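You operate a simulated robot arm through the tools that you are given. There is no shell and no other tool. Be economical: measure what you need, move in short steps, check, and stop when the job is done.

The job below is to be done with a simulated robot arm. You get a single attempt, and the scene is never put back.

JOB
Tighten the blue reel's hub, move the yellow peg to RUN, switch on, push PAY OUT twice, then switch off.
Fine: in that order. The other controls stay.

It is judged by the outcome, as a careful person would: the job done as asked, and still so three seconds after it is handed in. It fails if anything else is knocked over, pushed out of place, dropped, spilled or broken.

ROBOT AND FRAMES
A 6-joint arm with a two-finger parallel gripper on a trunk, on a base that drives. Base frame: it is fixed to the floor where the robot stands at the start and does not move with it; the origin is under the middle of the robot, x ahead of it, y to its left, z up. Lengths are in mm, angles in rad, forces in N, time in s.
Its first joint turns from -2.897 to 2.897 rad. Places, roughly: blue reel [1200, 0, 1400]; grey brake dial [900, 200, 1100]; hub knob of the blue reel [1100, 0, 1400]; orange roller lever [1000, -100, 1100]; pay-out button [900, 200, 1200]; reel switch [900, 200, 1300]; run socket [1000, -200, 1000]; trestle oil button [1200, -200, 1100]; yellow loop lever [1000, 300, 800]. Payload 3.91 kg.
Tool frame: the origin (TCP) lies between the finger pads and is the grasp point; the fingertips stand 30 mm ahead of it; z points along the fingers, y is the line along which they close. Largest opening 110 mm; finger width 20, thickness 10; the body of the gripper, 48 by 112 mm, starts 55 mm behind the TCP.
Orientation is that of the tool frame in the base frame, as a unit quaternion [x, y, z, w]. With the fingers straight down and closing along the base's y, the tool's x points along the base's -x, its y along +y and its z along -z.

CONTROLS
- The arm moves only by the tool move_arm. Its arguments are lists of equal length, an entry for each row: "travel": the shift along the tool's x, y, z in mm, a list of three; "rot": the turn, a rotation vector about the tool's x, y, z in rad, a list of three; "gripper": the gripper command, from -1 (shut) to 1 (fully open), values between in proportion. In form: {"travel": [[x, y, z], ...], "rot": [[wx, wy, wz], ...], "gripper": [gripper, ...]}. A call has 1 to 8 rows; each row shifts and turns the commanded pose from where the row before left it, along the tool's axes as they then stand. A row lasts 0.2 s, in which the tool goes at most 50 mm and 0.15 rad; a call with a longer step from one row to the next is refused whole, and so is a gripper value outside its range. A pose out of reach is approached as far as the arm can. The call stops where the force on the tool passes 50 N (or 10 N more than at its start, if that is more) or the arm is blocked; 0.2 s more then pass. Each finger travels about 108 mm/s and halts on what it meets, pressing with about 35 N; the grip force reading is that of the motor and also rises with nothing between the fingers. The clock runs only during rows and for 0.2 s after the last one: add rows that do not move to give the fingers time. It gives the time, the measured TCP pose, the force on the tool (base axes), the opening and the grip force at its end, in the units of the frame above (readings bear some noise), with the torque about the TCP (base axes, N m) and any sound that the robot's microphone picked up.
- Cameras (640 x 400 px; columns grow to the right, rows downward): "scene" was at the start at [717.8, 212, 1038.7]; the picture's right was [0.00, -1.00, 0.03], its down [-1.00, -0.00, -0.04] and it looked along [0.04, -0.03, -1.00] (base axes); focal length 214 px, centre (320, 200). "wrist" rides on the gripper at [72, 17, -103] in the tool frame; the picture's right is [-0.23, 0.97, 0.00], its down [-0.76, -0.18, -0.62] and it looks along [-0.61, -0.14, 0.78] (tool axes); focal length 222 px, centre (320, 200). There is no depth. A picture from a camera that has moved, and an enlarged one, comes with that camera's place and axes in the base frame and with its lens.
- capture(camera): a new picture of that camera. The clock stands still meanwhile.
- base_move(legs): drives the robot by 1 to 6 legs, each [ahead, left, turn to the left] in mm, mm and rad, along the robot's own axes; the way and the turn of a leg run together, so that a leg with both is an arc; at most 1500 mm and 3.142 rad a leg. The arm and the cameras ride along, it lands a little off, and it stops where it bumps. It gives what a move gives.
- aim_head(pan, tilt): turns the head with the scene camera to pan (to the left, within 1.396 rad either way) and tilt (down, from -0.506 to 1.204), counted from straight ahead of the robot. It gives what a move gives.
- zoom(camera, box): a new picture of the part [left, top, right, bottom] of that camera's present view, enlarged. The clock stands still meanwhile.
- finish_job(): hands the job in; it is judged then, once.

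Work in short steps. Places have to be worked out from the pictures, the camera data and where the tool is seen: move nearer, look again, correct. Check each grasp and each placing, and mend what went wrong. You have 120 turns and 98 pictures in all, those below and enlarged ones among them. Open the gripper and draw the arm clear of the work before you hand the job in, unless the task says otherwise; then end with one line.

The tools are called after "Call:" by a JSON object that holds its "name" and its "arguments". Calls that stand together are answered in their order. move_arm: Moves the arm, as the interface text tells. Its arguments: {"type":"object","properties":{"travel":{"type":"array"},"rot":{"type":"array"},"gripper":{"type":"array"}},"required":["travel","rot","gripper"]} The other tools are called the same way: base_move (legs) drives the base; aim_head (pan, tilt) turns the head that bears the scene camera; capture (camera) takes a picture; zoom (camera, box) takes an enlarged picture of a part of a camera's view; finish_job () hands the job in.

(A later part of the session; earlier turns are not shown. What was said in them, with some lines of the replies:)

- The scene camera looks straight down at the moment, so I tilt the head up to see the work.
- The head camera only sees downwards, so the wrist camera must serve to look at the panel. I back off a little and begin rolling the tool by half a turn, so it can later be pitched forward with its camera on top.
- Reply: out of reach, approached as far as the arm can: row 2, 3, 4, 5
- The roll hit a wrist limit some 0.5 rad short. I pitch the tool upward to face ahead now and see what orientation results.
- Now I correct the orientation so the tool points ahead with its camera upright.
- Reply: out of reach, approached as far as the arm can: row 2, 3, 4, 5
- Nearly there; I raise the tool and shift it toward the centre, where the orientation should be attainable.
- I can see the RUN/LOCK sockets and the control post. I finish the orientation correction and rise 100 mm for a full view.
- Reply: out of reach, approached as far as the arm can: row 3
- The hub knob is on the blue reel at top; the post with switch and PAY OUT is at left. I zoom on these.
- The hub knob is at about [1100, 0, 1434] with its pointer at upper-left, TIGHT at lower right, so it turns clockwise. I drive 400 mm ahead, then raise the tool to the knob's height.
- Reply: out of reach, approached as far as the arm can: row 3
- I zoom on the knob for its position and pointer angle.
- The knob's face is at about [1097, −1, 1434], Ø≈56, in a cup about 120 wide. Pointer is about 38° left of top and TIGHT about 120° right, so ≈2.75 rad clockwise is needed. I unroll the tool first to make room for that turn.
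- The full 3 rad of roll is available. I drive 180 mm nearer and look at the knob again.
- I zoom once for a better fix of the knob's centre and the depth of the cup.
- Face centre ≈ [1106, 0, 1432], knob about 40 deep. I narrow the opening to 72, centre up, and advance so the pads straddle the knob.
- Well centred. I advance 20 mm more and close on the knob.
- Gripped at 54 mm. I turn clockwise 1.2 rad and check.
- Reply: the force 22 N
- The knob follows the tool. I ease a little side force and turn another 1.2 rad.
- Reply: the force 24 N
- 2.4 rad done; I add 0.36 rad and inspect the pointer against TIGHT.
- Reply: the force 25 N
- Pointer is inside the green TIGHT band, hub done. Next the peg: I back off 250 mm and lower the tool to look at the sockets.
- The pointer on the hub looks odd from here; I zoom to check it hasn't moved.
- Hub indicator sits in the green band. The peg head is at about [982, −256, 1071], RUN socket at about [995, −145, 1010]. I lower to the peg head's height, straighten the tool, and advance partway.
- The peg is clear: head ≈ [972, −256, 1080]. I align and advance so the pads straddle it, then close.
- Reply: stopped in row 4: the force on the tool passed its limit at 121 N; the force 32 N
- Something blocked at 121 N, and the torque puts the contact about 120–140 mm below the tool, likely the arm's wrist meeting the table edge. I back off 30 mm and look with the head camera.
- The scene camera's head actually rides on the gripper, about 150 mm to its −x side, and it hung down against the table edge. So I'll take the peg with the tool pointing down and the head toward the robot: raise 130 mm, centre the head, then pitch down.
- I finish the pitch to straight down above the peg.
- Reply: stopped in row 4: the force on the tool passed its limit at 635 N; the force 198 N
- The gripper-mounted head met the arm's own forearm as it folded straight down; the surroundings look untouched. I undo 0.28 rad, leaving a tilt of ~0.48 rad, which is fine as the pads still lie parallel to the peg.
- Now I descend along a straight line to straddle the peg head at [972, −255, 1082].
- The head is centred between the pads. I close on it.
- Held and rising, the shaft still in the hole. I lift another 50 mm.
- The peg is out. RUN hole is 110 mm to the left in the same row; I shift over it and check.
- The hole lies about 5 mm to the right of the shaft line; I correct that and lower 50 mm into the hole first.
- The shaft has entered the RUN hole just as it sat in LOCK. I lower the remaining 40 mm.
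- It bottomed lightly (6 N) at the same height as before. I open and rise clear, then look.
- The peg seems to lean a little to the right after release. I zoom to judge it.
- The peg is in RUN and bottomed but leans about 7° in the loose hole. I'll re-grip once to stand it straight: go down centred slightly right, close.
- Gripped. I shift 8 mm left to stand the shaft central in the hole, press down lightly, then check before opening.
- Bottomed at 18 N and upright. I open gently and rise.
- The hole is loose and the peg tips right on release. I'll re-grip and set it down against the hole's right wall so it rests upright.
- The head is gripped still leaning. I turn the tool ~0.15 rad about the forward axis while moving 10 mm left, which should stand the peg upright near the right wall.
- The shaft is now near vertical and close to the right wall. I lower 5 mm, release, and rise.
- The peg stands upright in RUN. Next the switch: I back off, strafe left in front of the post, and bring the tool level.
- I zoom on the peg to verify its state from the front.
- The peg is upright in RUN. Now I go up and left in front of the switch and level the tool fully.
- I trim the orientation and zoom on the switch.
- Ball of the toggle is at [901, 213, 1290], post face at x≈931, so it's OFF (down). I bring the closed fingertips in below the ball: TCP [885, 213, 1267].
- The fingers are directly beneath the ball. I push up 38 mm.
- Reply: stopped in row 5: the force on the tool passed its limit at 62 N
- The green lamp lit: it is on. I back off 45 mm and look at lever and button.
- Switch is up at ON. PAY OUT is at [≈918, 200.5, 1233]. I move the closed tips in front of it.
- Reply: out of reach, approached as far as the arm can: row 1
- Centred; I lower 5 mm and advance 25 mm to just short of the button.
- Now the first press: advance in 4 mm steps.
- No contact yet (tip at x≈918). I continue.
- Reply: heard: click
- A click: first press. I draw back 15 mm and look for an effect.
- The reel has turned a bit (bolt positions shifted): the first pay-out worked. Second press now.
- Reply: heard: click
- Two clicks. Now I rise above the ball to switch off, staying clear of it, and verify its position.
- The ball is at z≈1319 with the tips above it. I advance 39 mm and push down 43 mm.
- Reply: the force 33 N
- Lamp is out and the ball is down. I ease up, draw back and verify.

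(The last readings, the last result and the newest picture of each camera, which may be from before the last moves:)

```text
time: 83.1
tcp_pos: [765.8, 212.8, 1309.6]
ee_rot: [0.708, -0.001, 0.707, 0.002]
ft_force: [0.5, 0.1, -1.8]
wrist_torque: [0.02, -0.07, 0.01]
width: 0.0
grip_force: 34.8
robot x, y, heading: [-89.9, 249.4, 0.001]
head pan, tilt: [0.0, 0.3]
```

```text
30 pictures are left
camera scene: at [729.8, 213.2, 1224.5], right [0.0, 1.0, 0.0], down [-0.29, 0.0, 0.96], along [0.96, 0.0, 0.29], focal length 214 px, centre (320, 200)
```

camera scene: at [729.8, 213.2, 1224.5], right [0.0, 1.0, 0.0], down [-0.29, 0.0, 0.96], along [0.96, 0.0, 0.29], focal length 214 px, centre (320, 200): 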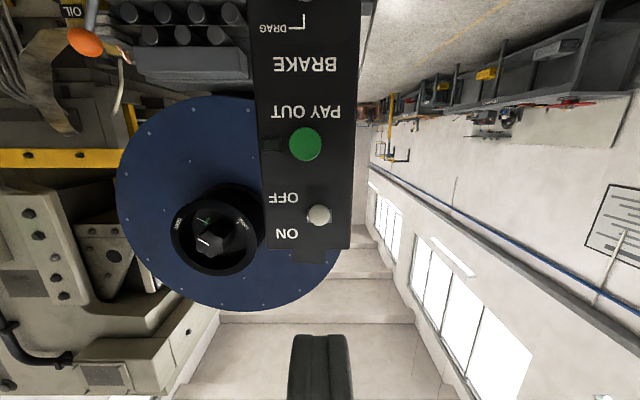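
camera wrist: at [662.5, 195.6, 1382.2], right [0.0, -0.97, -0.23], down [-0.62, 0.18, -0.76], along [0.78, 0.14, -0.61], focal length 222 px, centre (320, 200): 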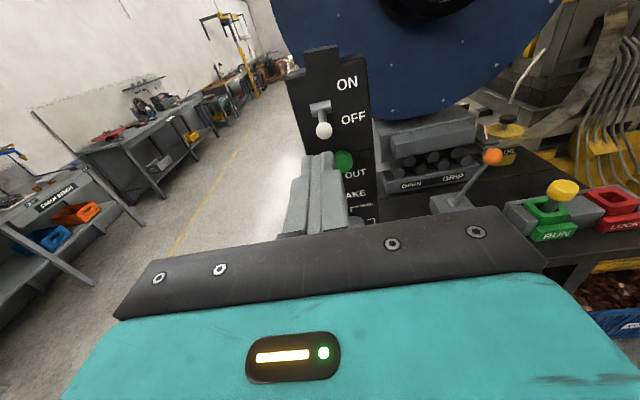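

Switch is OFF. A last check of the hub and peg.

Call:
{"name": "zoom", "arguments": {"camera": "scene", "box": [150, 170, 278, 290]}}

Call:
{"name": "zoom", "arguments": {"camera": "wrist", "box": [430, 140, 638, 270]}}

```text
3.33 times, centred on (214, 230) of scene
camera zoom: at [729.8, 213.2, 1224.5], right [0.0, 1.0, 0.0], down [-0.29, 0.0, 0.96], along [0.96, 0.0, 0.29], focal length 715 px, centre (673, 100)
```

zoom: 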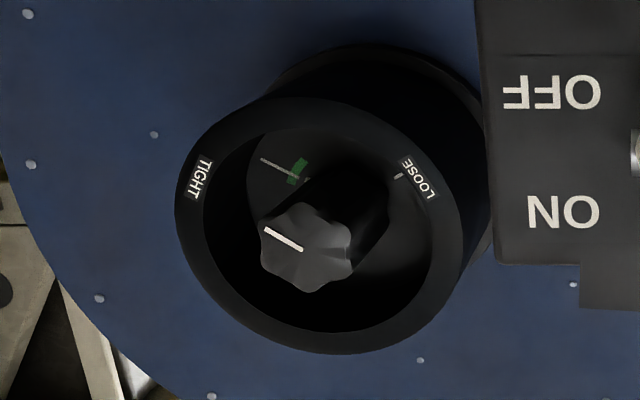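

```text
3.08 times, centred on (534, 205) of wrist
camera zoom: at [662.5, 195.6, 1382.2], right [0.0, -0.97, -0.23], down [-0.62, 0.18, -0.76], along [0.78, 0.14, -0.61], focal length 684 px, centre (-338, 185)
```

zoom: 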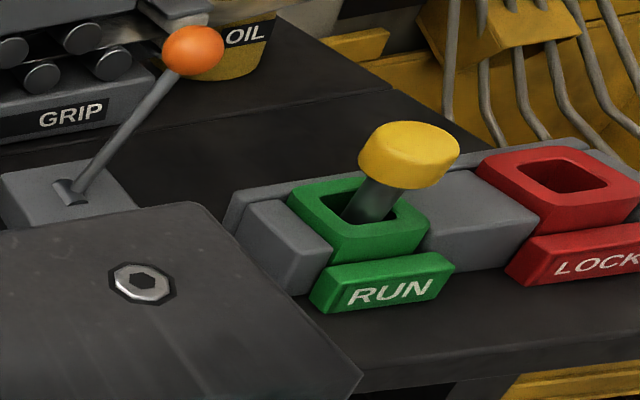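

Hub pointer is at TIGHT and the peg stands in RUN. I open the gripper and back away.

Call:
{"name": "base_move", "arguments": {"legs": [[-200, 0, 0]]}}

Call:
{"name": "move_arm", "arguments": {"travel": [[0, 0, 0], [0, 0, 0], [0, 0, 0], [0, 0, 0]], "rot": [[0, 0, 0], [0, 0, 0], [0, 0, 0], [0, 0, 0]], "gripper": [0.5, 1, 1, 1]}}

Call:
{"name": "finish_job", "arguments": {}}

```text
time: 84.7
tcp_pos: [565.5, 211.4, 1310.6]
ee_rot: [0.707, 0.001, 0.707, 0.001]
ft_force: [-0.3, 0.7, 1.1]
wrist_torque: [-0.02, -0.03, 0.01]
width: 0.0
grip_force: 35.0
robot x, y, heading: [-286.8, 246.2, 0.003]
head pan, tilt: [0.0, 0.3]
```

```text
time: 85.7
tcp_pos: [565.7, 212.6, 1309.9]
ee_rot: [0.707, 0.0, 0.707, 0.001]
ft_force: [0.4, -0.1, 0.1]
wrist_torque: [0.0, -0.05, 0.0]
width: 110.1
grip_force: 0.1
robot x, y, heading: [-287.4, 247.8, 0.007]
head pan, tilt: [0.0, 0.3]
```

```text
The job is handed in.
```

The job is done in the order you gave: blue hub tightened to TIGHT, yellow peg in RUN, switched on, PAY OUT pushed twice (a click each time), then switched off; on the way the arm's camera head hit the table edge once and the arm itself once, and I saw nothing displaced.
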